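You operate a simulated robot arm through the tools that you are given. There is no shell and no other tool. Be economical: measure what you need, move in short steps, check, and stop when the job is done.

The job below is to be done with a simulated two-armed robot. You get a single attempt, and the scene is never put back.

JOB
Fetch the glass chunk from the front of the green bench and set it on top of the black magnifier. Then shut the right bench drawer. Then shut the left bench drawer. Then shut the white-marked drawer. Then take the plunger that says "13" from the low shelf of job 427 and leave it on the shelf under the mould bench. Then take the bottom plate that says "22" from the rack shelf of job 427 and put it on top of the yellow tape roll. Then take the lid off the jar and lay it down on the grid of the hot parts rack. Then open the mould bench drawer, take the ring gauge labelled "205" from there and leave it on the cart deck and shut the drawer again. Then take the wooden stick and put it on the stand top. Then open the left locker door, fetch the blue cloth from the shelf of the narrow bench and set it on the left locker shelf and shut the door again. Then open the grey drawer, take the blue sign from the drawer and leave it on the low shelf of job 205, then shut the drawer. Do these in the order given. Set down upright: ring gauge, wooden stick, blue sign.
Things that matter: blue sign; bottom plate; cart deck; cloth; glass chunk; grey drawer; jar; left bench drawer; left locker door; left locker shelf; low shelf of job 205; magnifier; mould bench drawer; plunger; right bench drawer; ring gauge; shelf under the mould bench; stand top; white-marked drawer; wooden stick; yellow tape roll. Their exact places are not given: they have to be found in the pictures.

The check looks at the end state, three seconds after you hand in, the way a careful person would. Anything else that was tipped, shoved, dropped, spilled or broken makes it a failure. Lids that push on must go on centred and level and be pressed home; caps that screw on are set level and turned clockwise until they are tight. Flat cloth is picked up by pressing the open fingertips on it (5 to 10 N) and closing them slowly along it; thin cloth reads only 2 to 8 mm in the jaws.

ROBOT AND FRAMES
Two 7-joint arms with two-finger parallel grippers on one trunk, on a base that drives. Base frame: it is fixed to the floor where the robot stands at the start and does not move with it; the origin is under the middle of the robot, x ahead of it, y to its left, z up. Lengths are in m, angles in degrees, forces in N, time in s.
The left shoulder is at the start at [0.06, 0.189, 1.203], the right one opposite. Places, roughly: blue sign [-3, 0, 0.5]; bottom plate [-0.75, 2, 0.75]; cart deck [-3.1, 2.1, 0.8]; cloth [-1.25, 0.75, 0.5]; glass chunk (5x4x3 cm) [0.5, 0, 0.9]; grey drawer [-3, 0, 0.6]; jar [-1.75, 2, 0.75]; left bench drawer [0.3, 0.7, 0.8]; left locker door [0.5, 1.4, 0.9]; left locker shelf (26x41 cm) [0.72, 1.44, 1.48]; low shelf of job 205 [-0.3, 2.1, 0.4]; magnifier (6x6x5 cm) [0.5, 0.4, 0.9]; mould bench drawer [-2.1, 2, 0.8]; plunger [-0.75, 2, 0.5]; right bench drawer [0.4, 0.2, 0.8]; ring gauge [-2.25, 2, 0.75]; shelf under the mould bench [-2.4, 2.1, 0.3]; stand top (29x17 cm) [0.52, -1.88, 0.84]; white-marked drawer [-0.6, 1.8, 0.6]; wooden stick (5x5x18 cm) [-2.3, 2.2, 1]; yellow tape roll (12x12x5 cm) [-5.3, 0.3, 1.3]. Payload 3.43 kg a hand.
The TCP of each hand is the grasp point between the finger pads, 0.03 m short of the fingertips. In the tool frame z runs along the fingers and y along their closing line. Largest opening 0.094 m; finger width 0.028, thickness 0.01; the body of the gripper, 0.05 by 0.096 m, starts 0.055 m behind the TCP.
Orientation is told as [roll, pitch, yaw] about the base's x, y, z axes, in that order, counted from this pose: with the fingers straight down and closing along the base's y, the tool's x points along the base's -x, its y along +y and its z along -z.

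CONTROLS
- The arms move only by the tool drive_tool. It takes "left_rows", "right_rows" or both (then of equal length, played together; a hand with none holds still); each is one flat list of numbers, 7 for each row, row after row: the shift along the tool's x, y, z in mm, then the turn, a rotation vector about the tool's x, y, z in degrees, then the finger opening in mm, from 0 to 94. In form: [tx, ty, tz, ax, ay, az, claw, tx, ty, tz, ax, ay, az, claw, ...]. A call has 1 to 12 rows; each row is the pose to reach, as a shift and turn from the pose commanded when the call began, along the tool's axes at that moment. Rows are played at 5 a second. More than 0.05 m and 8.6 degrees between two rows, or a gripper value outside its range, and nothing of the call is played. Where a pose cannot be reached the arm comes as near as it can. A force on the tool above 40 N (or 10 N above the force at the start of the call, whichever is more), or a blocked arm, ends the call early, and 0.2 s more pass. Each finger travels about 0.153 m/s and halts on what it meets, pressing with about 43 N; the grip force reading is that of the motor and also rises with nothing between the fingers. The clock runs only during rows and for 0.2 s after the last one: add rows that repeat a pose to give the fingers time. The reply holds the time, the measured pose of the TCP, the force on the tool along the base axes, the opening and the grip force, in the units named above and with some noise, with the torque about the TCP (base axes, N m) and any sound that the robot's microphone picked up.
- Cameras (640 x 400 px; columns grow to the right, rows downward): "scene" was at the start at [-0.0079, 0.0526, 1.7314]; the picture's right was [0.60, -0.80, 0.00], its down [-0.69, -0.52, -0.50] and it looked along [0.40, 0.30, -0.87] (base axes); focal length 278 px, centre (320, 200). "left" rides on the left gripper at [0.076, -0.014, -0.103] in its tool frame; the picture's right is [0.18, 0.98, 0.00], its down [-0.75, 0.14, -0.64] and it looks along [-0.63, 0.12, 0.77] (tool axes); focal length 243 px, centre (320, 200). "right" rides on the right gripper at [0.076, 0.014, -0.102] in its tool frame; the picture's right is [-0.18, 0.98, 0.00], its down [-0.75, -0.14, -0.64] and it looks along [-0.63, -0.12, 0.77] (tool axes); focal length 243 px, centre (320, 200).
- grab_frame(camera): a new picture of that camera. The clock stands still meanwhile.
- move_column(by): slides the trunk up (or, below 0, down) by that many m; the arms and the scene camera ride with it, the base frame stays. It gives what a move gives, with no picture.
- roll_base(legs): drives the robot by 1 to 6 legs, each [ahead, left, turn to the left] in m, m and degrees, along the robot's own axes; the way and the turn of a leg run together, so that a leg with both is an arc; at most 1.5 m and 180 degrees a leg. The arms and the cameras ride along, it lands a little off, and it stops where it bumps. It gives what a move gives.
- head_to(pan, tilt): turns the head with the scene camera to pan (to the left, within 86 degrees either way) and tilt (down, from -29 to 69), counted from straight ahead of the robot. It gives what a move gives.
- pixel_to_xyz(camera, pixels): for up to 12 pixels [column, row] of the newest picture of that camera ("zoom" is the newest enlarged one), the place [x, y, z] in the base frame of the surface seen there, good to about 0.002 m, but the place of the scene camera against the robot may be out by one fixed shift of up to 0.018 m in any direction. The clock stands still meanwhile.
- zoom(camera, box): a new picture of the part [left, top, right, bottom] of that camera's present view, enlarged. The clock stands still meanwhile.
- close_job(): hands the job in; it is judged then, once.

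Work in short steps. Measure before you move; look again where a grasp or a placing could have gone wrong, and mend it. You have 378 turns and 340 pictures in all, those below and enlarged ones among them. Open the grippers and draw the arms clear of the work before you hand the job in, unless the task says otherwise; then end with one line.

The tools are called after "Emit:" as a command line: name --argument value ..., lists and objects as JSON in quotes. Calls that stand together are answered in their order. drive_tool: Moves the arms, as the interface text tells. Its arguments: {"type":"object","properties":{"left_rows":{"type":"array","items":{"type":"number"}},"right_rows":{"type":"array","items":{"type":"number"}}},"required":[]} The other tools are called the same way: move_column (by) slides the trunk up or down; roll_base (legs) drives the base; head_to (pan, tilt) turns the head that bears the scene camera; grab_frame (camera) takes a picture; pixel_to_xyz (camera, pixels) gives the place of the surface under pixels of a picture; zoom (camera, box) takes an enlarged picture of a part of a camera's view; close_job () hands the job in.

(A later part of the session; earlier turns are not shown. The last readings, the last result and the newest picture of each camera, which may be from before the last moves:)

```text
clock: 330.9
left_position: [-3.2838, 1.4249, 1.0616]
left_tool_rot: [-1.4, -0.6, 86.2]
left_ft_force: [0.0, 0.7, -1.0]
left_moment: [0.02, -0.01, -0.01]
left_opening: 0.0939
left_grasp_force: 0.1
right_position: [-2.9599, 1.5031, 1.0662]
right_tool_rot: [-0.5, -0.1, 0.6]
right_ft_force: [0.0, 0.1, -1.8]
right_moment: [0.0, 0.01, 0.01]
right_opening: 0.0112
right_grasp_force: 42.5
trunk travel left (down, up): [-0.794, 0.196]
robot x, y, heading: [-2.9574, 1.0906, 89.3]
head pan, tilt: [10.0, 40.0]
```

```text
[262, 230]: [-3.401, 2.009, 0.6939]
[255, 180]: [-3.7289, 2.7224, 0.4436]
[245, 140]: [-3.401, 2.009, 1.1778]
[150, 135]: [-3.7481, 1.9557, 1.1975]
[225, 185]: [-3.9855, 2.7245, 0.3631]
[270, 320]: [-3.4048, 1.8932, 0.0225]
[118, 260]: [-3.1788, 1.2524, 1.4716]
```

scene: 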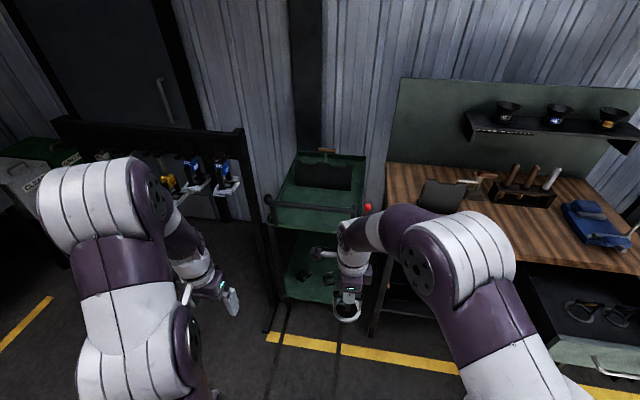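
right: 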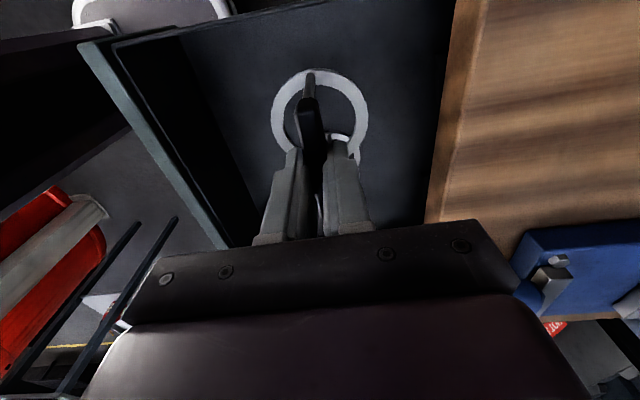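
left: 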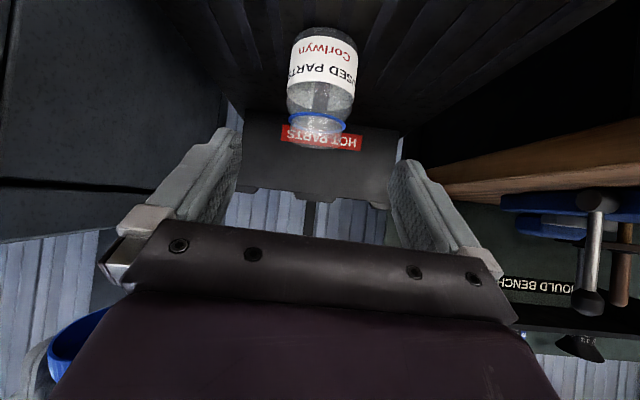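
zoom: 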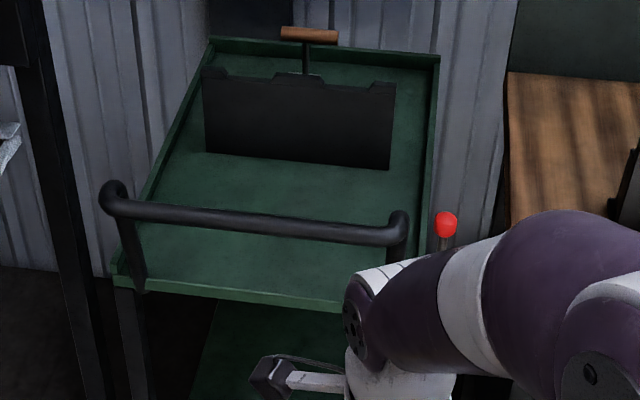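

I retract the left hand, raise the trunk 0.15, and drive to x≈-3.13, y≈1.5.

Emit:
drive_tool --left_rows '[40, -10, -20, 0, 0, 0, 94, 80, -20, -40, 0, 0, 0, 94, 110, -30, -50, 0, 0, 0, 94]'

Emit:
move_column --by 0.15

Emit:
roll_base --legs '[[0, 0.17, 0.5], [0.3, 0, 0]]'

Emit:
grab_frame --camera "scene"

Emit:
grab_frame --camera "right"

```text
clock: 331.6
left_position: [-3.2612, 1.311, 1.1142]
left_tool_rot: [-1.4, -0.6, 86.2]
left_ft_force: [0.6, -0.5, -0.2]
left_moment: [-0.01, 0.01, 0.0]
left_opening: 0.0939
left_grasp_force: 0.1
right_position: [-2.9596, 1.5033, 1.066]
right_tool_rot: [-0.5, -0.2, 0.5]
right_ft_force: [0.1, 0.4, -2.7]
right_moment: [-0.01, 0.03, -0.01]
right_opening: 0.0117
right_grasp_force: 42.7
trunk travel left (down, up): [-0.794, 0.196]
robot x, y, heading: [-2.9529, 1.0912, 89.8]
head pan, tilt: [10.0, 40.0]
```

```text
clock: 333.4
left_position: [-3.2629, 1.3119, 1.2648]
left_tool_rot: [-1.3, -0.7, 86.3]
left_ft_force: [0.8, -0.5, -0.4]
left_moment: [0.0, -0.01, 0.03]
left_opening: 0.0941
left_grasp_force: 0.0
right_position: [-2.9591, 1.5035, 1.2167]
right_tool_rot: [-0.7, -0.2, 0.6]
right_ft_force: [0.5, -1.0, -1.4]
right_moment: [0.0, 0.0, -0.02]
right_opening: 0.0112
right_grasp_force: 43.3
trunk travel left (down, up): [-0.944, 0.046]
robot x, y, heading: [-2.9554, 1.0909, 89.3]
head pan, tilt: [10.0, 40.0]
```

```text
clock: 336.5
left_position: [-3.4328, 1.6064, 1.2633]
left_tool_rot: [-1.4, -0.6, 86.5]
left_ft_force: [-0.2, 0.1, -0.2]
left_moment: [0.02, 0.01, 0.02]
left_opening: 0.0938
left_grasp_force: 0.1
right_position: [-3.1297, 1.7975, 1.2171]
right_tool_rot: [-0.3, -0.2, 0.9]
right_ft_force: [0.1, -0.2, -1.4]
right_moment: [-0.01, 0.02, 0.04]
right_opening: 0.011
right_grasp_force: 42.9
trunk travel left (down, up): [-0.944, 0.046]
robot x, y, heading: [-3.1215, 1.3888, 89.8]
head pan, tilt: [10.0, 40.0]
```

```text
202 pictures are left
```

scene: 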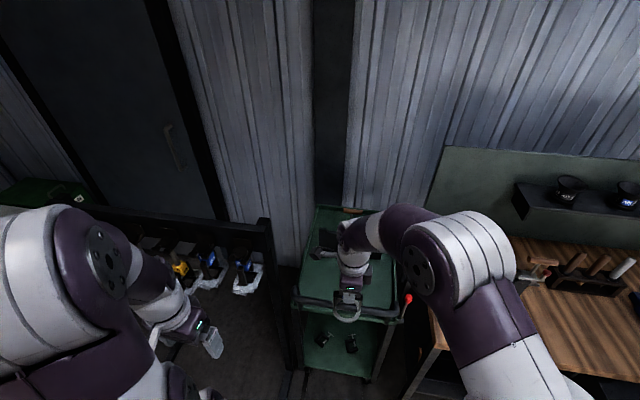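

```text
201 pictures are left
```

right: 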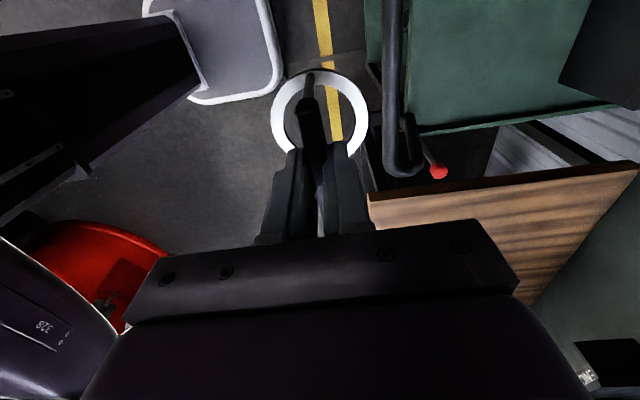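

I drive 0.1 ahead, then extend the hand over the handle bar to y≈2.06.

Emit:
roll_base --legs '[[0.11, 0, 0]]'

Emit:
drive_tool --right_rows '[0, 40, 5, 0, 0, 0, 3, 0, 80, 20, 0, 0, 0, 3, 0, 120, 50, 0, 0, 0, 3, 0, 150, 85, 0, 0, 0, 3, 0, 155, 125, 0, 0, 0, 3, 0, 155, 165, 0, 0, 0, 3, 0, 155, 205, 0, 0, 0, 3]'

Emit:
grab_frame --camera "right"

Emit:
grab_frame --camera "scene"

```text
clock: 337.7
left_position: [-3.4318, 1.7145, 1.2639]
left_tool_rot: [-1.3, -0.7, 86.7]
left_ft_force: [-0.2, -0.4, 0.5]
left_moment: [0.01, 0.04, 0.0]
left_opening: 0.0941
left_grasp_force: 0.1
right_position: [-3.1294, 1.9073, 1.2169]
right_tool_rot: [-0.3, -0.1, 1.0]
right_ft_force: [0.1, -0.5, -2.2]
right_moment: [0.01, 0.01, -0.01]
right_opening: 0.0113
right_grasp_force: 43.8
trunk travel left (down, up): [-0.944, 0.046]
robot x, y, heading: [-3.1214, 1.5, 89.9]
head pan, tilt: [10.0, 40.0]
```

```text
clock: 339.3
left_position: [-3.4306, 1.7182, 1.2647]
left_tool_rot: [-1.4, -0.6, 86.8]
left_ft_force: [-0.1, 0.7, 1.2]
left_moment: [-0.01, 0.01, 0.01]
left_opening: 0.094
left_grasp_force: 0.1
right_position: [-3.1311, 2.0641, 1.0098]
right_tool_rot: [-0.4, -0.2, 1.1]
right_ft_force: [0.6, 0.6, -2.3]
right_moment: [-0.02, 0.02, -0.04]
right_opening: 0.0112
right_grasp_force: 42.7
trunk travel left (down, up): [-0.944, 0.046]
robot x, y, heading: [-3.1207, 1.4982, 89.8]
head pan, tilt: [10.0, 40.0]
```

```text
200 pictures are left
```

right: 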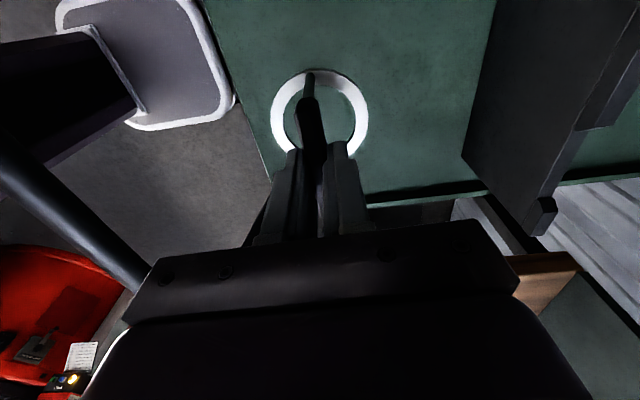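

```text
199 pictures are left
```

scene: 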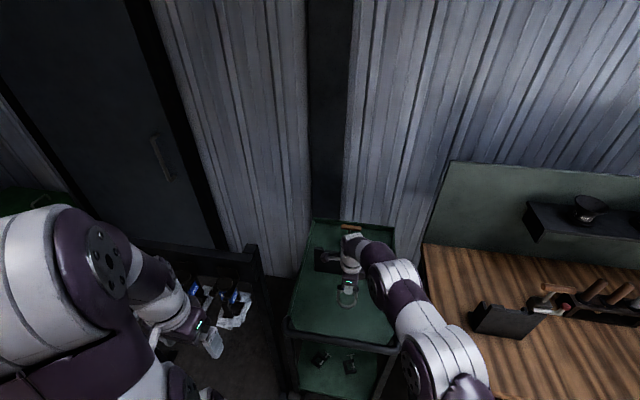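

I measure the deck edges around the ring.

Emit:
pixel_to_xyz --camera "right" --pixels '[[225, 30], [250, 100], [400, 60], [420, 190], [465, 155], [320, 75], [320, 155], [274, 115], [366, 112]]'

```text
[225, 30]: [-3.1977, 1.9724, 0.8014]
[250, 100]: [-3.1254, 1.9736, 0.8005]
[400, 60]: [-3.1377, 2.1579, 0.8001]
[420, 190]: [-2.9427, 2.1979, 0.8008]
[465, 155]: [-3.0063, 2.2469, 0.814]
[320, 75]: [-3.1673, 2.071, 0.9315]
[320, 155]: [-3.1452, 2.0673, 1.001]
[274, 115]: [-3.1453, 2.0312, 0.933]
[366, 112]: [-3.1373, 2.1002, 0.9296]
```

The ring is over the deck (front edge 1.965, z 0.80). I lower to about 0.893 and feel for contact.

Emit:
drive_tool --right_rows '[0, 0, 40, 0, 0, 0, 3, 0, 0, 80, 0, 0, 0, 3, 0, 0, 105, 0, 0, 0, 3, 0, 0, 114, 0, 0, 0, 3, 0, 0, 118, 0, 0, 0, 3, 0, 0, 121, 0, 0, 0, 3, 0, 0, 123, 0, 0, 0, 3]'

```text
clock: 340.9
left_position: [-3.4308, 1.7189, 1.2637]
left_tool_rot: [-1.4, -0.7, 86.7]
left_ft_force: [-0.2, -1.0, 0.1]
left_moment: [-0.01, -0.04, 0.03]
left_opening: 0.0938
left_grasp_force: 0.0
right_position: [-3.1259, 2.0492, 0.9003]
right_tool_rot: [-0.5, -0.2, 1.1]
right_ft_force: [-0.2, 0.4, -1.2]
right_moment: [0.0, 0.0, -0.03]
right_opening: 0.0112
right_grasp_force: 42.5
right hand out of reach, approached as far as the arm can: row 2, 3, 4, 5, 6, 7
trunk travel left (down, up): [-0.944, 0.046]
robot x, y, heading: [-3.1205, 1.4959, 89.7]
head pan, tilt: [10.0, 40.0]
```

Reach ends at z 0.900; I lower the remaining bit with the trunk.

Emit:
move_column --by -0.008

Emit:
move_column --by -0.004

Emit:
move_column --by -0.003

```text
clock: 341.5
left_position: [-3.4309, 1.7175, 1.2549]
left_tool_rot: [-1.4, -0.6, 86.7]
left_ft_force: [-0.8, -0.9, -0.3]
left_moment: [0.02, 0.01, 0.0]
left_opening: 0.0942
left_grasp_force: 0.0
right_position: [-3.1261, 2.0494, 0.8935]
right_tool_rot: [-0.5, -0.2, 0.9]
right_ft_force: [0.2, -0.6, -1.0]
right_moment: [-0.02, -0.06, 0.0]
right_opening: 0.0113
right_grasp_force: 42.6
trunk travel left (down, up): [-0.936, 0.054]
robot x, y, heading: [-3.1217, 1.4972, 89.7]
head pan, tilt: [10.0, 40.0]
```

```text
clock: 342.0
left_position: [-3.4309, 1.718, 1.2522]
left_tool_rot: [-1.3, -0.6, 86.7]
left_ft_force: [0.2, -0.6, -0.1]
left_moment: [0.0, -0.02, -0.01]
left_opening: 0.0941
left_grasp_force: 0.0
right_position: [-3.1258, 2.0485, 0.8885]
right_tool_rot: [-0.6, -0.3, 0.9]
right_ft_force: [-0.5, -0.4, -1.0]
right_moment: [0.01, -0.03, 0.02]
right_opening: 0.0112
right_grasp_force: 43.0
trunk travel left (down, up): [-0.932, 0.058]
robot x, y, heading: [-3.1198, 1.4933, 89.7]
head pan, tilt: [10.0, 40.0]
```

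```text
clock: 342.5
left_position: [-3.4305, 1.7169, 1.2498]
left_tool_rot: [-1.4, -0.7, 86.7]
left_ft_force: [-0.3, 0.2, 0.7]
left_moment: [0.01, -0.03, 0.02]
left_opening: 0.0939
left_grasp_force: 0.1
right_position: [-3.1266, 2.0489, 0.886]
right_tool_rot: [-0.4, -0.3, 0.9]
right_ft_force: [0.7, -0.6, 2.5]
right_moment: [0.09, -0.03, -0.03]
right_opening: 0.0115
right_grasp_force: 43.1
trunk travel left (down, up): [-0.929, 0.061]
robot x, y, heading: [-3.1211, 1.4949, 89.8]
head pan, tilt: [10.0, 40.0]
```

Contact. I open the jaws and raise by the trunk.

Emit:
drive_tool --right_rows '[0, 0, 0, 0, 0, 0, 15, 0, 0, 0, 0, 0, 0, 30, 0, 0, 0, 0, 0, 0, 40, 0, 0, 0, 0, 0, 0, 40]'

Emit:
move_column --by 0.05

Emit:
grab_frame --camera "right"

```text
clock: 343.5
left_position: [-3.4317, 1.7181, 1.2482]
left_tool_rot: [-1.4, -0.6, 86.7]
left_ft_force: [0.3, -1.0, -0.4]
left_moment: [0.04, 0.0, 0.01]
left_opening: 0.0939
left_grasp_force: 0.0
right_position: [-3.1254, 2.0493, 0.8854]
right_tool_rot: [-0.5, -0.3, 1.0]
right_ft_force: [0.2, -0.6, 1.1]
right_moment: [-0.02, -0.02, -0.01]
right_opening: 0.0399
right_grasp_force: 0.1
trunk travel left (down, up): [-0.929, 0.061]
robot x, y, heading: [-3.1227, 1.4996, 90.0]
head pan, tilt: [10.0, 40.0]
```

```text
clock: 344.4
left_position: [-3.4308, 1.7189, 1.2984]
left_tool_rot: [-1.5, -0.6, 86.7]
left_ft_force: [0.4, -0.8, -0.1]
left_moment: [0.01, 0.02, 0.0]
left_opening: 0.0938
left_grasp_force: 0.1
right_position: [-3.126, 2.0496, 0.9357]
right_tool_rot: [-0.5, -0.1, 1.0]
right_ft_force: [-0.3, 0.4, -0.4]
right_moment: [-0.03, 0.01, 0.03]
right_opening: 0.0401
right_grasp_force: 0.1
trunk travel left (down, up): [-0.979, 0.011]
robot x, y, heading: [-3.1218, 1.4958, 89.6]
head pan, tilt: [10.0, 40.0]
```

```text
198 pictures are left
```

right: 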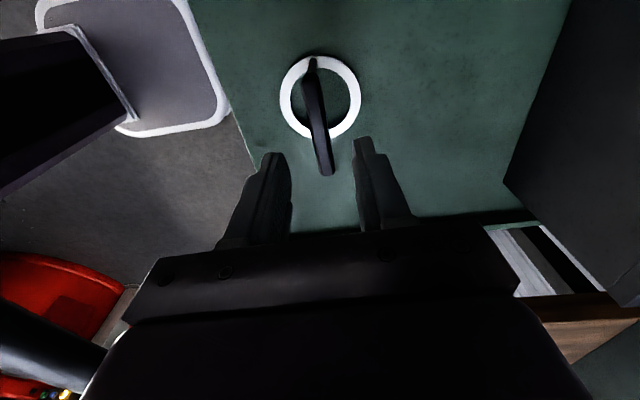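

The gauge stands on the deck. I raise the hand well above the handle bar, draw it back, and back the base away.

Emit:
drive_tool --right_rows '[0, -10, -40, 0, 0, 0, 40, 0, -20, -80, 0, 0, 0, 40, 0, -30, -120, 0, 0, 0, 40, 0, -40, -160, 0, 0, 0, 40, 0, -70, -195, 0, 0, 0, 40, 0, -110, -215, 0, 0, 0, 40, 0, -150, -220, 0, 0, 0, 40]'

Emit:
roll_base --legs '[[-0.35, 0, 0]]'

Emit:
grab_frame --camera "scene"

```text
clock: 346.0
left_position: [-3.4306, 1.7161, 1.2991]
left_tool_rot: [-1.4, -0.6, 86.7]
left_ft_force: [0.6, 0.1, 0.5]
left_moment: [-0.01, 0.0, 0.0]
left_opening: 0.0941
left_grasp_force: 0.0
right_position: [-3.1248, 1.8989, 1.157]
right_tool_rot: [-0.4, -0.3, 1.0]
right_ft_force: [0.4, 0.2, 0.0]
right_moment: [-0.02, -0.02, 0.01]
right_opening: 0.0401
right_grasp_force: 0.1
trunk travel left (down, up): [-0.979, 0.011]
robot x, y, heading: [-3.1214, 1.4954, 89.8]
head pan, tilt: [10.0, 40.0]
```

```text
clock: 348.3
left_position: [-3.4326, 1.3671, 1.2975]
left_tool_rot: [-1.5, -0.5, 86.8]
left_ft_force: [0.5, -0.3, 0.2]
left_moment: [0.02, 0.0, -0.01]
left_opening: 0.0937
left_grasp_force: 0.2
right_position: [-3.1274, 1.5525, 1.1564]
right_tool_rot: [-0.6, -0.2, 1.2]
right_ft_force: [1.0, 1.0, -0.2]
right_moment: [0.02, 0.0, -0.04]
right_opening: 0.0402
right_grasp_force: 0.0
trunk travel left (down, up): [-0.979, 0.011]
robot x, y, heading: [-3.1224, 1.1471, 89.9]
head pan, tilt: [10.0, 40.0]
```

```text
197 pictures are left
```

scene: 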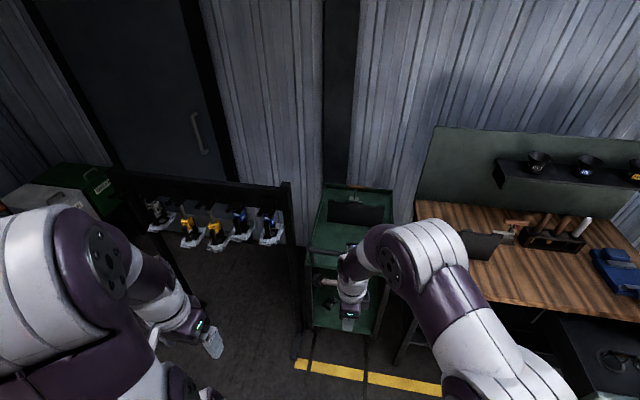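

Now back to the open drawer: I drive back 0.21 and right 0.975.

Emit:
roll_base --legs '[[-0.2, 0, 0], [0, -0.975, 0]]'

Emit:
move_column --by -0.2

Emit:
drive_tool --right_rows '[0, 20, 0, -8, 0, 0, 40, 0, 40, 0, -16, 0, 0, 40, 0, 60, 0, -24, 0, 0, 40, 0, 80, 0, -32, 0, 0, 40, 0, 100, 0, -40, 0, 0, 40, 0, 110, 0, -45.4, 0, 0, 40, 0, 110, 0, -45.4, 0, 0, 40]'

Emit:
grab_frame --camera "right"

```text
clock: 354.6
left_position: [-2.4641, 1.1605, 1.2991]
left_tool_rot: [-1.5, -0.7, 86.3]
left_ft_force: [0.3, 0.2, -0.3]
left_moment: [0.0, -0.03, 0.01]
left_opening: 0.0938
left_grasp_force: 0.1
right_position: [-2.1554, 1.3433, 1.1571]
right_tool_rot: [-0.5, -0.3, 0.7]
right_ft_force: [-1.1, -0.5, 0.2]
right_moment: [-0.02, -0.04, -0.02]
right_opening: 0.0401
right_grasp_force: 0.1
trunk travel left (down, up): [-0.979, 0.011]
robot x, y, heading: [-2.1565, 0.9424, 89.6]
head pan, tilt: [10.0, 40.0]
```

```text
clock: 356.7
left_position: [-2.4639, 1.1608, 1.0986]
left_tool_rot: [-1.4, -0.7, 86.4]
left_ft_force: [-0.2, 0.6, -0.1]
left_moment: [-0.02, 0.01, 0.05]
left_opening: 0.094
left_grasp_force: 0.1
right_position: [-2.1558, 1.3431, 0.9569]
right_tool_rot: [-0.4, -0.3, 0.7]
right_ft_force: [0.6, 0.4, -0.3]
right_moment: [0.01, 0.0, -0.02]
right_opening: 0.0401
right_grasp_force: 0.0
trunk travel left (down, up): [-0.779, 0.211]
robot x, y, heading: [-2.1557, 0.9405, 89.6]
head pan, tilt: [10.0, 40.0]
```

```text
clock: 358.3
left_position: [-2.4631, 1.16, 1.0999]
left_tool_rot: [-1.3, -0.6, 86.5]
left_ft_force: [0.0, -0.3, 0.9]
left_moment: [0.01, 0.02, -0.05]
left_opening: 0.0937
left_grasp_force: 0.0
right_position: [-2.1705, 1.5008, 0.9758]
right_tool_rot: [44.8, -0.2, 0.7]
right_ft_force: [0.2, 0.3, -0.1]
right_moment: [0.0, -0.01, -0.03]
right_opening: 0.04
right_grasp_force: 0.1
right hand out of reach, approached as far as the arm can: row 5, 6, 7
trunk travel left (down, up): [-0.779, 0.211]
robot x, y, heading: [-2.1548, 0.9428, 89.3]
head pan, tilt: [10.0, 40.0]
```

```text
196 pictures are left
```

right: 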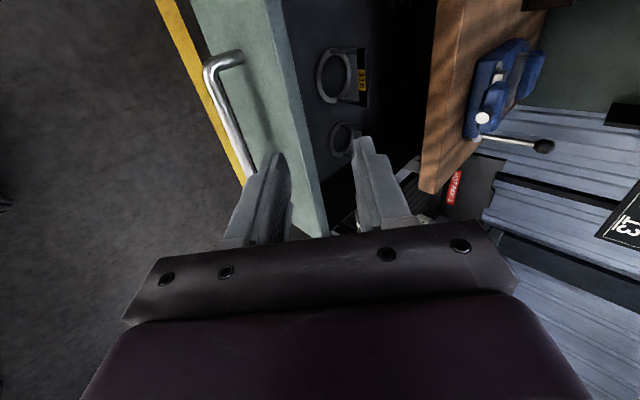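

Handle at (225,110). I lower the trunk 0.1 and settle.

Emit:
move_column --by -0.1

Emit:
drive_tool --right_rows '[0, 0, 0, 0, 0, 0, 32, 0, 0, 0, 0, 0, 0, 32]'

Emit:
grab_frame --camera "right"

```text
clock: 359.6
left_position: [-2.4628, 1.1602, 0.9995]
left_tool_rot: [-1.5, -0.5, 86.4]
left_ft_force: [-0.8, -0.2, 0.1]
left_moment: [-0.01, 0.0, 0.0]
left_opening: 0.0939
left_grasp_force: 0.0
right_position: [-2.1719, 1.5018, 0.875]
right_tool_rot: [44.6, -0.3, 0.7]
right_ft_force: [-0.2, -0.9, 0.2]
right_moment: [0.05, -0.03, -0.01]
right_opening: 0.0397
right_grasp_force: 0.1
trunk travel left (down, up): [-0.679, 0.311]
robot x, y, heading: [-2.1508, 0.9391, 89.5]
head pan, tilt: [10.0, 40.0]
```

```text
clock: 360.2
left_position: [-2.4632, 1.1615, 0.9988]
left_tool_rot: [-1.4, -0.5, 86.4]
left_ft_force: [-0.3, -0.4, 0.1]
left_moment: [0.02, -0.01, 0.01]
left_opening: 0.094
left_grasp_force: 0.0
right_position: [-2.1713, 1.5026, 0.8755]
right_tool_rot: [44.7, -0.3, 0.8]
right_ft_force: [-0.2, 0.1, -0.5]
right_moment: [0.02, -0.02, 0.0]
right_opening: 0.032
right_grasp_force: 0.0
trunk travel left (down, up): [-0.679, 0.311]
robot x, y, heading: [-2.1549, 0.9419, 89.4]
head pan, tilt: [10.0, 40.0]
```

```text
195 pictures are left
```

right: 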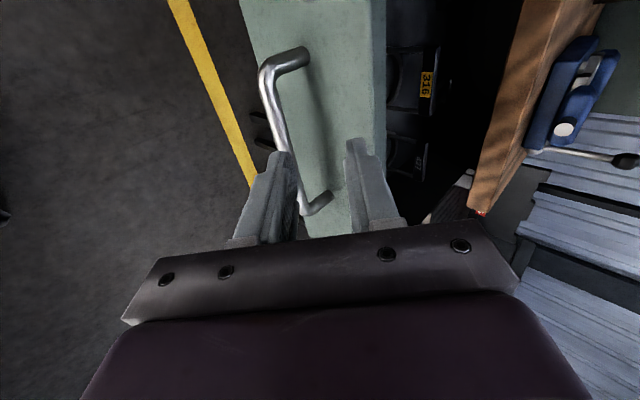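

Emit:
pixel_to_xyz --camera "right" --pixels '[[265, 80], [275, 115], [285, 145], [301, 190], [320, 130], [355, 60]]'

```text
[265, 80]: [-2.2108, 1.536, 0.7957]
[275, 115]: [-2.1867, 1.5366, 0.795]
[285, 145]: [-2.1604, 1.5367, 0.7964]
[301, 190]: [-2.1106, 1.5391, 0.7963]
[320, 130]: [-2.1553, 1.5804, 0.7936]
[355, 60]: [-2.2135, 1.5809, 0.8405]
```

Bar surface at (1.537,0.796). I align perpendicular (−30), advance 71 mm and grip.

Emit:
drive_tool --right_rows '[0, -15, 0, 0, 0, 0, 32, 0, -30, 10, 0, 0, 0, 32, 0, -30, 40, 0, 0, 0, 32, 0, -30, 65, 0, 0, 0, 32, 0, -30, 71, 0, 0, 0, 32, 0, -30, 71, 0, 0, 0, 32]'

Emit:
grab_frame --camera "right"

```text
clock: 361.6
left_position: [-2.4628, 1.1598, 0.9984]
left_tool_rot: [-1.4, -0.6, 86.4]
left_ft_force: [-0.4, 0.0, 0.2]
left_moment: [0.01, 0.0, -0.01]
left_opening: 0.0937
left_grasp_force: 0.1
right_position: [-2.1711, 1.5311, 0.805]
right_tool_rot: [44.1, -0.3, 0.9]
right_ft_force: [0.2, -0.4, -0.8]
right_moment: [-0.04, 0.0, -0.01]
right_opening: 0.032
right_grasp_force: 0.0
right hand out of reach, approached as far as the arm can: row 1, 2
trunk travel left (down, up): [-0.679, 0.311]
robot x, y, heading: [-2.1552, 0.9387, 89.3]
head pan, tilt: [10.0, 40.0]
```

```text
194 pictures are left
```

right: 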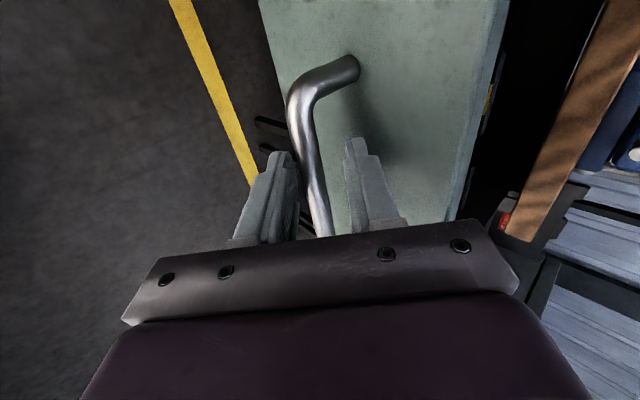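

I grip the bar and push the drawer in by driving 0.27 ahead.

Emit:
drive_tool --right_rows '[0, 0, 0, 0, 0, 0, 20, 0, 0, 0, 0, 0, 0, 8, 0, 0, 0, 0, 0, 0, 2, 0, 0, 0, 0, 0, 0, 2]'

Emit:
roll_base --legs '[[0.14, 0, 0], [0.14, 0, 0]]'

Emit:
grab_frame --camera "scene"

```text
clock: 362.6
left_position: [-2.4623, 1.1616, 0.9984]
left_tool_rot: [-1.4, -0.5, 86.4]
left_ft_force: [0.1, 0.6, 1.3]
left_moment: [0.01, 0.03, 0.01]
left_opening: 0.0939
left_grasp_force: 0.0
right_position: [-2.171, 1.5306, 0.8024]
right_tool_rot: [43.9, -0.4, 0.8]
right_ft_force: [-2.4, -2.0, -18.0]
right_moment: [-0.23, 0.66, -0.95]
right_opening: 0.0136
right_grasp_force: 45.1
trunk travel left (down, up): [-0.679, 0.311]
robot x, y, heading: [-2.1564, 0.9391, 89.5]
head pan, tilt: [10.0, 40.0]
```

```text
clock: 364.4
left_position: [-2.4618, 1.3175, 0.9995]
left_tool_rot: [-1.4, -0.7, 86.5]
left_ft_force: [-0.8, 0.4, 0.2]
left_moment: [-0.01, -0.01, 0.03]
left_opening: 0.0942
left_grasp_force: 0.0
right_position: [-2.1701, 1.6841, 0.8022]
right_tool_rot: [43.8, 0.0, 0.8]
right_ft_force: [1.5, 0.7, 14.7]
right_moment: [0.13, -0.45, -1.11]
right_opening: 0.0135
right_grasp_force: 44.5
trunk travel left (down, up): [-0.679, 0.311]
robot x, y, heading: [-2.1534, 1.0959, 89.7]
head pan, tilt: [10.0, 40.0]
stopped in leg 2: the force on the tool passed its limit at 44 N (the readings are from after the stop); the commanded pose is now the measured one
```

```text
193 pictures are left
```

scene: 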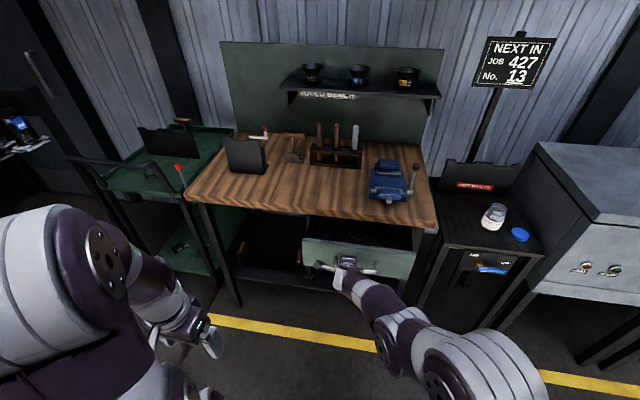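

It stopped on a brief 44 N; the drawer is half in. I drive on.

Emit:
roll_base --legs '[[0.07, 0, 0]]'

Emit:
roll_base --legs '[[0.06, 0, 0]]'

```text
clock: 365.4
left_position: [-2.4607, 1.3857, 1.0003]
left_tool_rot: [-1.4, -0.6, 86.4]
left_ft_force: [-0.5, 0.5, 0.1]
left_moment: [-0.03, -0.01, 0.04]
left_opening: 0.0938
left_grasp_force: 0.1
right_position: [-2.1711, 1.7521, 0.8018]
right_tool_rot: [43.7, 0.0, 0.9]
right_ft_force: [0.6, -0.1, 26.9]
right_moment: [0.27, 0.76, -0.43]
right_opening: 0.0137
right_grasp_force: 45.2
trunk travel left (down, up): [-0.679, 0.311]
robot x, y, heading: [-2.1546, 1.1659, 89.5]
head pan, tilt: [10.0, 40.0]
```

```text
clock: 366.4
left_position: [-2.4611, 1.4442, 0.9993]
left_tool_rot: [-1.4, -0.6, 86.4]
left_ft_force: [0.0, 0.9, -1.2]
left_moment: [0.0, 0.02, 0.01]
left_opening: 0.0943
left_grasp_force: 0.0
right_position: [-2.17, 1.8139, 0.8034]
right_tool_rot: [43.8, 0.1, 1.1]
right_ft_force: [1.2, -0.7, 12.1]
right_moment: [0.01, 0.38, -0.79]
right_opening: 0.0136
right_grasp_force: 45.0
trunk travel left (down, up): [-0.679, 0.311]
robot x, y, heading: [-2.1529, 1.221, 89.3]
head pan, tilt: [10.0, 40.0]
```

16 mm remain; I push with the arm.

Emit:
drive_tool --right_rows '[0, 3.6, 3.5, 0, 0, 0, 2, 0, 7.2, 7, 0, 0, 0, 2, 0, 10.8, 10.4, 0, 0, 0, 2, 0, 13, 12.5, 0, 0, 0, 2, 0, 15, 14, 0, 0, 0, 2]'

```text
clock: 367.6
left_position: [-2.4603, 1.4402, 1.0004]
left_tool_rot: [-1.4, -0.7, 86.4]
left_ft_force: [0.8, 0.6, -1.3]
left_moment: [0.0, 0.02, 0.02]
left_opening: 0.0939
left_grasp_force: 0.0
right_position: [-2.1705, 1.8273, 0.8013]
right_tool_rot: [43.5, -0.2, 1.0]
right_ft_force: [3.1, -37.8, 2.9]
right_moment: [-0.47, 1.35, -0.14]
right_opening: 0.0137
right_grasp_force: 44.7
trunk travel left (down, up): [-0.679, 0.311]
robot x, y, heading: [-2.1555, 1.2239, 89.4]
head pan, tilt: [10.0, 40.0]
```

Blocked at 38 N: shut. I relieve, open the jaws, retreat and verify.

Emit:
drive_tool --right_rows '[0, -3, -3, 0, 0, 0, 2, 0, -3, -3, 0, 0, 0, 25, 0, -3, -3, 0, 0, 0, 32, 0, -3, -38, 0, 0, 0, 32, 0, -3, -78, 0, 0, 0, 40, 0, -3, -120, 0, 0, 0, 40]'

Emit:
grab_frame --camera "right"

Emit:
pixel_to_xyz --camera "right" --pixels '[[338, 60], [345, 100], [385, 80], [440, 80], [370, 140]]'

```text
clock: 369.0
left_position: [-2.4612, 1.4455, 0.9992]
left_tool_rot: [-1.4, -0.6, 86.4]
left_ft_force: [0.1, 0.0, 0.0]
left_moment: [0.0, -0.03, 0.01]
left_opening: 0.0941
left_grasp_force: 0.1
right_position: [-2.1741, 1.7639, 0.8976]
right_tool_rot: [43.3, -0.2, 1.1]
right_ft_force: [0.5, -0.4, 0.4]
right_moment: [-0.04, 0.01, -0.04]
right_opening: 0.0398
right_grasp_force: 0.1
right hand out of reach, approached as far as the arm can: row 5, 6
trunk travel left (down, up): [-0.679, 0.311]
robot x, y, heading: [-2.1512, 1.2268, 89.2]
head pan, tilt: [10.0, 40.0]
```

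```text
192 pictures are left
```

right: 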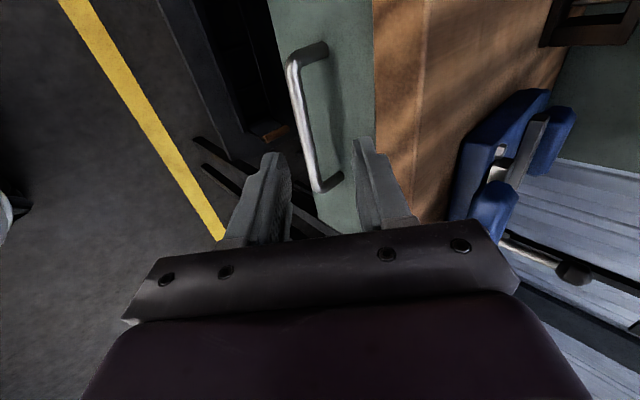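

```text
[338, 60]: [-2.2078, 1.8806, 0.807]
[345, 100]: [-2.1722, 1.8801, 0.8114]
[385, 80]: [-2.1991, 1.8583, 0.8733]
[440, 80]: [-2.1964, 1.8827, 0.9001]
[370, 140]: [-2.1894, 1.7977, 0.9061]
```

The drawer is shut (panel 1.880). Next the wooden stick: I zoom on the mould bench top.

Emit:
zoom --camera "scene" --box '[210, 100, 410, 225]'

```text
3.20 times, centred on (310, 162) of scene
```

zoom: 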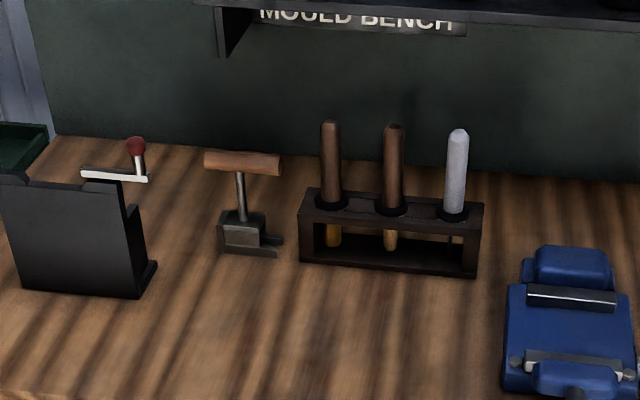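

Three sticks stand in the rack. I measure them and zoom closer to tell which is the wooden one.

Emit:
zoom --camera "scene" --box '[295, 125, 375, 195]'

Emit:
pixel_to_xyz --camera "scene" --pixels '[[313, 142], [333, 142], [353, 145], [313, 162], [333, 163], [353, 164], [314, 175], [332, 176], [320, 168], [340, 182], [305, 165], [360, 168]]'

```text
5.71 times, centred on (335, 160) of scene
```

zoom: 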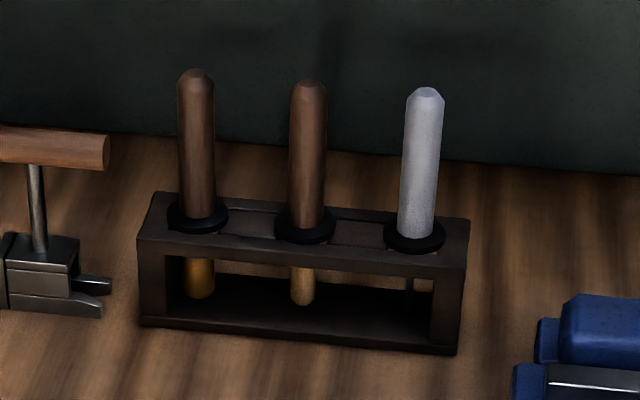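

```text
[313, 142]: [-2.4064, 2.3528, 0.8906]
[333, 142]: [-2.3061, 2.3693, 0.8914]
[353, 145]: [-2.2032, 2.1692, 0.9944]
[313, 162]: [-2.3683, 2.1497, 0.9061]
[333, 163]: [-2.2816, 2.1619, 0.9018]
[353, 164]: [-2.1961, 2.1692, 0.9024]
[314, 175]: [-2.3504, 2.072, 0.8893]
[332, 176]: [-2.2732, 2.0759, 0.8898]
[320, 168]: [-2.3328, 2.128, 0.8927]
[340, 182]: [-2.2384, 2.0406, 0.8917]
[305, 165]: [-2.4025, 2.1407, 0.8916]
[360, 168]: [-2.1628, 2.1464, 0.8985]
```

The middle stick has a wooden lower tip (the left one a brass tip), and its x≈-2.29 fits. I measure it through the zoom.

Emit:
pixel_to_xyz --camera "zoom" --pixels '[[308, 90], [308, 130], [308, 170], [306, 205], [306, 228], [302, 290], [196, 130], [421, 150], [280, 228], [332, 226], [300, 330], [150, 225]]'

```text
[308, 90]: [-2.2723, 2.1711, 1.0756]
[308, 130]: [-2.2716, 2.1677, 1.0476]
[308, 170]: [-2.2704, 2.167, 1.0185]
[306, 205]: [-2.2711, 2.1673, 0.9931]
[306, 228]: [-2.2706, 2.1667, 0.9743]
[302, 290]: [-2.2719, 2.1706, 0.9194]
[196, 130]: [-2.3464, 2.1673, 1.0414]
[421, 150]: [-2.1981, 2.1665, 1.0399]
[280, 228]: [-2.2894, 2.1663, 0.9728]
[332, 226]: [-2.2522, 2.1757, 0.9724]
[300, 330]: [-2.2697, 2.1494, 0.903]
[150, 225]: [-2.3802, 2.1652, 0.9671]
```

I measure the overhead shelf's front edge and then untilt the hand.

Emit:
pixel_to_xyz --camera "scene" --pixels '[[340, 96], [290, 90], [430, 100], [357, 76], [407, 80], [330, 100]]'

Emit:
drive_tool --right_rows '[0, -20, -20, 8, 0, 0, 40, 0, -40, -40, 16, 0, 0, 40, 0, -60, -60, 24, 0, 0, 40, 0, -80, -70, 32, 0, 0, 40, 0, -90, -80, 40, 0, 0, 50, 0, -90, -80, 43.5, 0, 0, 60]'

Emit:
move_column --by 0.3

```text
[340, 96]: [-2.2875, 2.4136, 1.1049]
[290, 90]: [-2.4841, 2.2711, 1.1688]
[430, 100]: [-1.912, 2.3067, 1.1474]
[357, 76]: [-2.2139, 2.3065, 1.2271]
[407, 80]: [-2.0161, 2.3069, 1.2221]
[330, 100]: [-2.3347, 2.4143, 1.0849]
```

```text
clock: 370.4
left_position: [-2.461, 1.4457, 0.9986]
left_tool_rot: [-1.5, -0.7, 86.3]
left_ft_force: [-0.4, 0.0, 0.1]
left_moment: [0.03, 0.05, 0.01]
left_opening: 0.0939
left_grasp_force: 0.0
right_position: [-2.1732, 1.6447, 0.8901]
right_tool_rot: [0.1, -0.2, 1.0]
right_ft_force: [0.9, 0.4, -0.4]
right_moment: [-0.02, 0.02, 0.01]
right_opening: 0.06
right_grasp_force: 0.1
trunk travel left (down, up): [-0.679, 0.311]
robot x, y, heading: [-2.1556, 1.2223, 89.4]
head pan, tilt: [10.0, 40.0]
```

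```text
clock: 373.4
left_position: [-2.4602, 1.4457, 1.3002]
left_tool_rot: [-1.4, -0.6, 86.4]
left_ft_force: [0.5, 0.4, 0.4]
left_moment: [0.02, -0.01, 0.02]
left_opening: 0.0941
left_grasp_force: 0.0
right_position: [-2.1724, 1.6456, 1.1904]
right_tool_rot: [0.3, -0.1, 1.0]
right_ft_force: [-1.2, 0.3, -0.5]
right_moment: [0.02, -0.01, 0.01]
right_opening: 0.0599
right_grasp_force: 0.0
trunk travel left (down, up): [-0.979, 0.011]
robot x, y, heading: [-2.1512, 1.2229, 89.4]
head pan, tilt: [10.0, 40.0]
```

The shelf overhead ends at y 2.27. I'll take the stick with the hand pitched 40° forward; first I turn the yaw back to 90°.

Emit:
drive_tool --right_rows '[0, 0, 0, 0, 0, -8.1, 60, 0, 0, 0, 0, 0, -16.2, 60, 0, 0, 0, 0, 0, -24.3, 60, 0, 0, 0, 0, 0, -32.4, 60, 0, 0, 0, 0, 0, -40.5, 60, 0, 0, 0, 0, 0, -48.6, 60, 0, 0, 0, 0, 0, -56.7, 60, 0, 0, 0, 0, 0, -64.8, 60, 0, 0, 0, 0, 0, -72.9, 60, 0, 0, 0, 0, 0, -81, 60, 0, 0, 0, 0, 0, -88.5, 60]'

Emit:
drive_tool --right_rows '[-15, 0, 0, 0, -8, 0, 60, -30, 0, 0, 0, -16, 0, 60, -45, 0, 0, 0, -24, 0, 60, -60, 0, 0, 0, -32, 0, 60, -70, 0, 0, 0, -40, 0, 60, -70, 0, 0, 0, -40, 0, 60]'

Emit:
grab_frame --camera "right"

```text
clock: 375.8
left_position: [-2.4608, 1.4459, 1.2995]
left_tool_rot: [-1.4, -0.6, 86.4]
left_ft_force: [-0.7, 0.4, 0.2]
left_moment: [-0.03, -0.02, -0.01]
left_opening: 0.0938
left_grasp_force: 0.1
right_position: [-2.1736, 1.646, 1.1908]
right_tool_rot: [-0.1, -0.3, 89.7]
right_ft_force: [0.3, -0.1, 0.4]
right_moment: [0.01, 0.03, -0.01]
right_opening: 0.0599
right_grasp_force: 0.1
trunk travel left (down, up): [-0.979, 0.011]
robot x, y, heading: [-2.1512, 1.227, 89.5]
head pan, tilt: [10.0, 40.0]
```

```text
clock: 377.2
left_position: [-2.4598, 1.4457, 1.2979]
left_tool_rot: [-1.4, -0.6, 86.5]
left_ft_force: [0.2, 0.4, 0.0]
left_moment: [0.0, -0.01, 0.0]
left_opening: 0.0938
left_grasp_force: 0.1
right_position: [-2.1716, 1.7162, 1.191]
right_tool_rot: [0.0, -40.3, 89.5]
right_ft_force: [0.4, 0.6, 0.2]
right_moment: [0.0, 0.02, 0.02]
right_opening: 0.0599
right_grasp_force: 0.1
trunk travel left (down, up): [-0.979, 0.011]
robot x, y, heading: [-2.1496, 1.2236, 89.4]
head pan, tilt: [10.0, 40.0]
```

```text
189 pictures are left
```

right: 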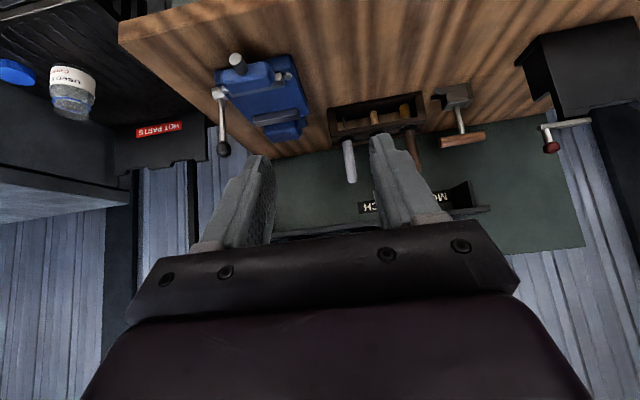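

I zoom on the stick rack from here.

Emit:
zoom --camera "right" --box '[310, 80, 450, 190]'

```text
3.64 times, centred on (380, 135) of right
```

zoom: 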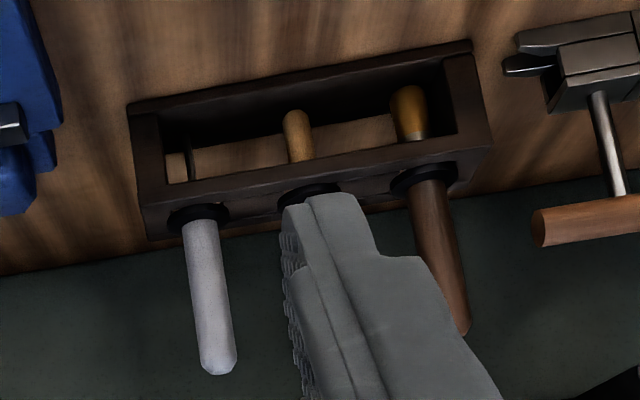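

The middle one's tip is plain wood: that is the wooden stick. I drive 0.1 left and 0.3 ahead, then measure.

Emit:
roll_base --legs '[[0, 0.1, 0], [0.3, 0, 0.5]]'

Emit:
grab_frame --camera "right"

```text
clock: 379.9
left_position: [-2.56, 1.7429, 1.2995]
left_tool_rot: [-1.4, -0.7, 86.8]
left_ft_force: [-0.1, 0.3, -0.3]
left_moment: [0.0, 0.01, 0.0]
left_opening: 0.094
left_grasp_force: 0.0
right_position: [-2.2737, 2.0138, 1.1917]
right_tool_rot: [-0.1, -40.5, 90.0]
right_ft_force: [-0.1, -0.3, 0.3]
right_moment: [0.02, 0.02, 0.01]
right_opening: 0.0601
right_grasp_force: 0.2
trunk travel left (down, up): [-0.979, 0.011]
robot x, y, heading: [-2.2544, 1.525, 89.8]
head pan, tilt: [10.0, 40.0]
```

```text
187 pictures are left
```

right: 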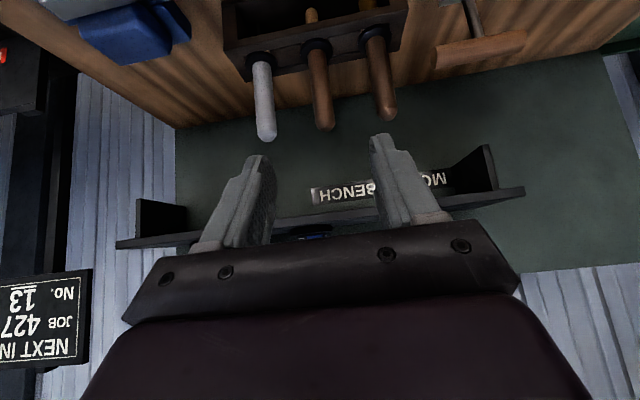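

Emit:
pixel_to_xyz --camera "right" --pixels '[[327, 127], [325, 110], [322, 85], [319, 60], [316, 45], [311, 80], [333, 82], [265, 110], [383, 95], [400, 205]]'

```text
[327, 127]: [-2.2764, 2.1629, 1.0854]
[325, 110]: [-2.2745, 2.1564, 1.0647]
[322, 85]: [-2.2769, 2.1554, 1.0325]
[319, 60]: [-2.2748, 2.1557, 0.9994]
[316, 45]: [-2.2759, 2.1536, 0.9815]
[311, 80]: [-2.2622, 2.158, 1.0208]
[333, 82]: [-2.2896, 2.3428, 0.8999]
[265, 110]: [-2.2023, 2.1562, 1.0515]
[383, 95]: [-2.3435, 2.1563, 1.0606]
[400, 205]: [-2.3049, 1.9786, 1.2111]
```

Stick centre (-2.2755,2.168), top 1.088. I advance along the fingers to TCP (…,2.168,1.045).

Emit:
drive_tool --right_rows '[-11, 1, 35, 0, 0, 0, 60, -22, 2, 75, 0, 0, 0, 60, -22, 2, 115, 0, 0, 0, 60, -22, 2, 155, 0, 0, 0, 60, -22, 2, 190, 0, 0, 0, 60, -22, 2, 211, 0, 0, 0, 60, -22, 2, 211, 0, 0, 0, 60]'

Emit:
grab_frame --camera "right"

```text
clock: 381.6
left_position: [-2.5615, 1.743, 1.299]
left_tool_rot: [-1.4, -0.6, 86.8]
left_ft_force: [-0.6, 0.1, -0.1]
left_moment: [0.0, 0.02, 0.0]
left_opening: 0.094
left_grasp_force: 0.0
right_position: [-2.2754, 2.1692, 1.0446]
right_tool_rot: [-0.1, -40.2, 89.9]
right_ft_force: [-0.7, 0.3, -0.8]
right_moment: [-0.01, -0.05, 0.01]
right_opening: 0.0599
right_grasp_force: 0.1
trunk travel left (down, up): [-0.979, 0.011]
robot x, y, heading: [-2.2534, 1.524, 89.9]
head pan, tilt: [10.0, 40.0]
```

```text
186 pictures are left
```

right: 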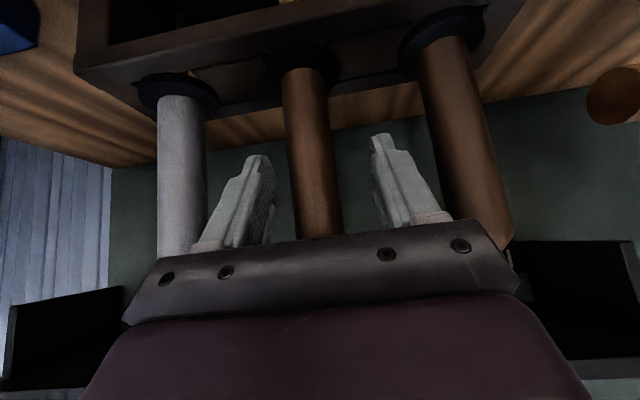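

The stick is between the fingers. I close and lift 110 mm straight up.

Emit:
drive_tool --right_rows '[0, 0, 0, 0, 0, 0, 40, 0, 0, 0, 0, 0, 0, 25, 0, 0, 0, 0, 0, 0, 18, 0, 0, 0, 0, 0, 0, 15, 0, 0, 0, 0, 0, 0, 15, -13, 0, -15.3, 0, 0, 0, 15, -29, 0, -34, 0, 0, 0, 15, -48, 0, -57, 0, 0, 0, 15, -71, 0, -84, 0, 0, 0, 15, -71, 0, -84, 0, 0, 0, 15]'

Emit:
grab_frame --camera "right"

Emit:
grab_frame --camera "scene"

```text
clock: 383.8
left_position: [-2.5613, 1.7434, 1.2985]
left_tool_rot: [-1.4, -0.6, 86.8]
left_ft_force: [-1.1, 0.1, -0.2]
left_moment: [0.01, -0.03, 0.01]
left_opening: 0.0942
left_grasp_force: 0.1
right_position: [-2.2754, 2.1679, 1.1532]
right_tool_rot: [-0.1, -40.2, 90.0]
right_ft_force: [0.4, 0.2, 0.0]
right_moment: [-0.01, 0.02, 0.01]
right_opening: 0.0273
right_grasp_force: 43.1
trunk travel left (down, up): [-0.979, 0.011]
robot x, y, heading: [-2.2514, 1.5246, 90.2]
head pan, tilt: [10.0, 40.0]
```

```text
185 pictures are left
```

right: 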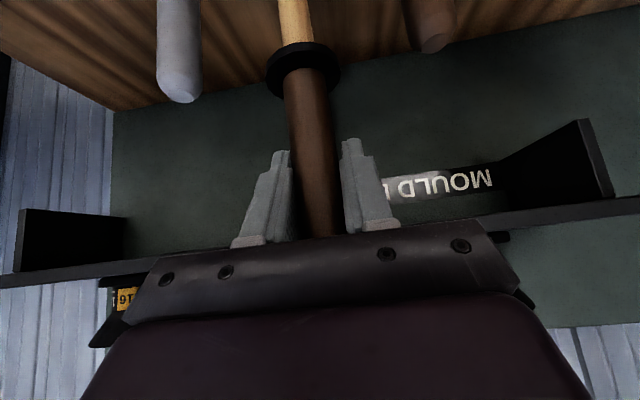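

```text
184 pictures are left
```

scene: 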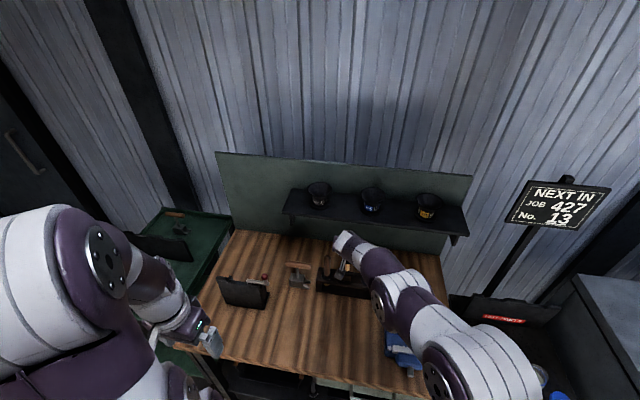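

The stick is free. I back off 0.36, draw the hand in, and strafe right along the aisle.

Emit:
roll_base --legs '[[-0.34, 0, 0]]'

Emit:
drive_tool --right_rows '[35, 0, -25, 0, 0, 0, 15, 70, 0, -50, 0, 0, 0, 15, 105, 0, -75, 0, 0, 0, 15, 130, 0, -95, 0, 0, 0, 15]'

Emit:
roll_base --legs '[[0, -1.0, 0], [0, -1.0, 0]]'

```text
clock: 386.0
left_position: [-2.5616, 1.4076, 1.2982]
left_tool_rot: [-1.3, -0.6, 87.0]
left_ft_force: [-0.3, -0.3, -0.8]
left_moment: [-0.03, -0.01, 0.01]
left_opening: 0.094
left_grasp_force: 0.1
right_position: [-2.2771, 1.8319, 1.1531]
right_tool_rot: [-0.1, -40.1, 90.1]
right_ft_force: [0.4, 0.4, -0.4]
right_moment: [0.04, -0.03, 0.01]
right_opening: 0.0276
right_grasp_force: 43.4
trunk travel left (down, up): [-0.979, 0.011]
robot x, y, heading: [-2.254, 1.1818, 90.0]
head pan, tilt: [10.0, 40.0]
```

```text
clock: 387.0
left_position: [-2.5611, 1.4043, 1.2984]
left_tool_rot: [-1.4, -0.6, 87.0]
left_ft_force: [0.3, 0.8, 0.0]
left_moment: [0.0, -0.03, 0.01]
left_opening: 0.0941
left_grasp_force: 0.1
right_position: [-2.2766, 1.6697, 1.1426]
right_tool_rot: [0.0, -40.3, 90.2]
right_ft_force: [-0.6, 0.1, -0.2]
right_moment: [-0.04, -0.02, -0.04]
right_opening: 0.0276
right_grasp_force: 42.6
trunk travel left (down, up): [-0.979, 0.011]
robot x, y, heading: [-2.2527, 1.1871, 89.9]
head pan, tilt: [10.0, 40.0]
```

```text
clock: 396.9
left_position: [-0.583, 1.4093, 1.2985]
left_tool_rot: [-1.5, -0.6, 87.5]
left_ft_force: [-0.4, 0.4, 0.3]
left_moment: [0.0, 0.03, 0.0]
left_opening: 0.094
left_grasp_force: 0.1
right_position: [-0.3009, 1.6776, 1.1417]
right_tool_rot: [-0.1, -40.1, 90.7]
right_ft_force: [0.2, 0.2, -1.5]
right_moment: [-0.01, 0.01, 0.03]
right_opening: 0.0276
right_grasp_force: 43.1
trunk travel left (down, up): [-0.979, 0.011]
robot x, y, heading: [-0.2724, 1.194, 90.4]
head pan, tilt: [10.0, 40.0]
```

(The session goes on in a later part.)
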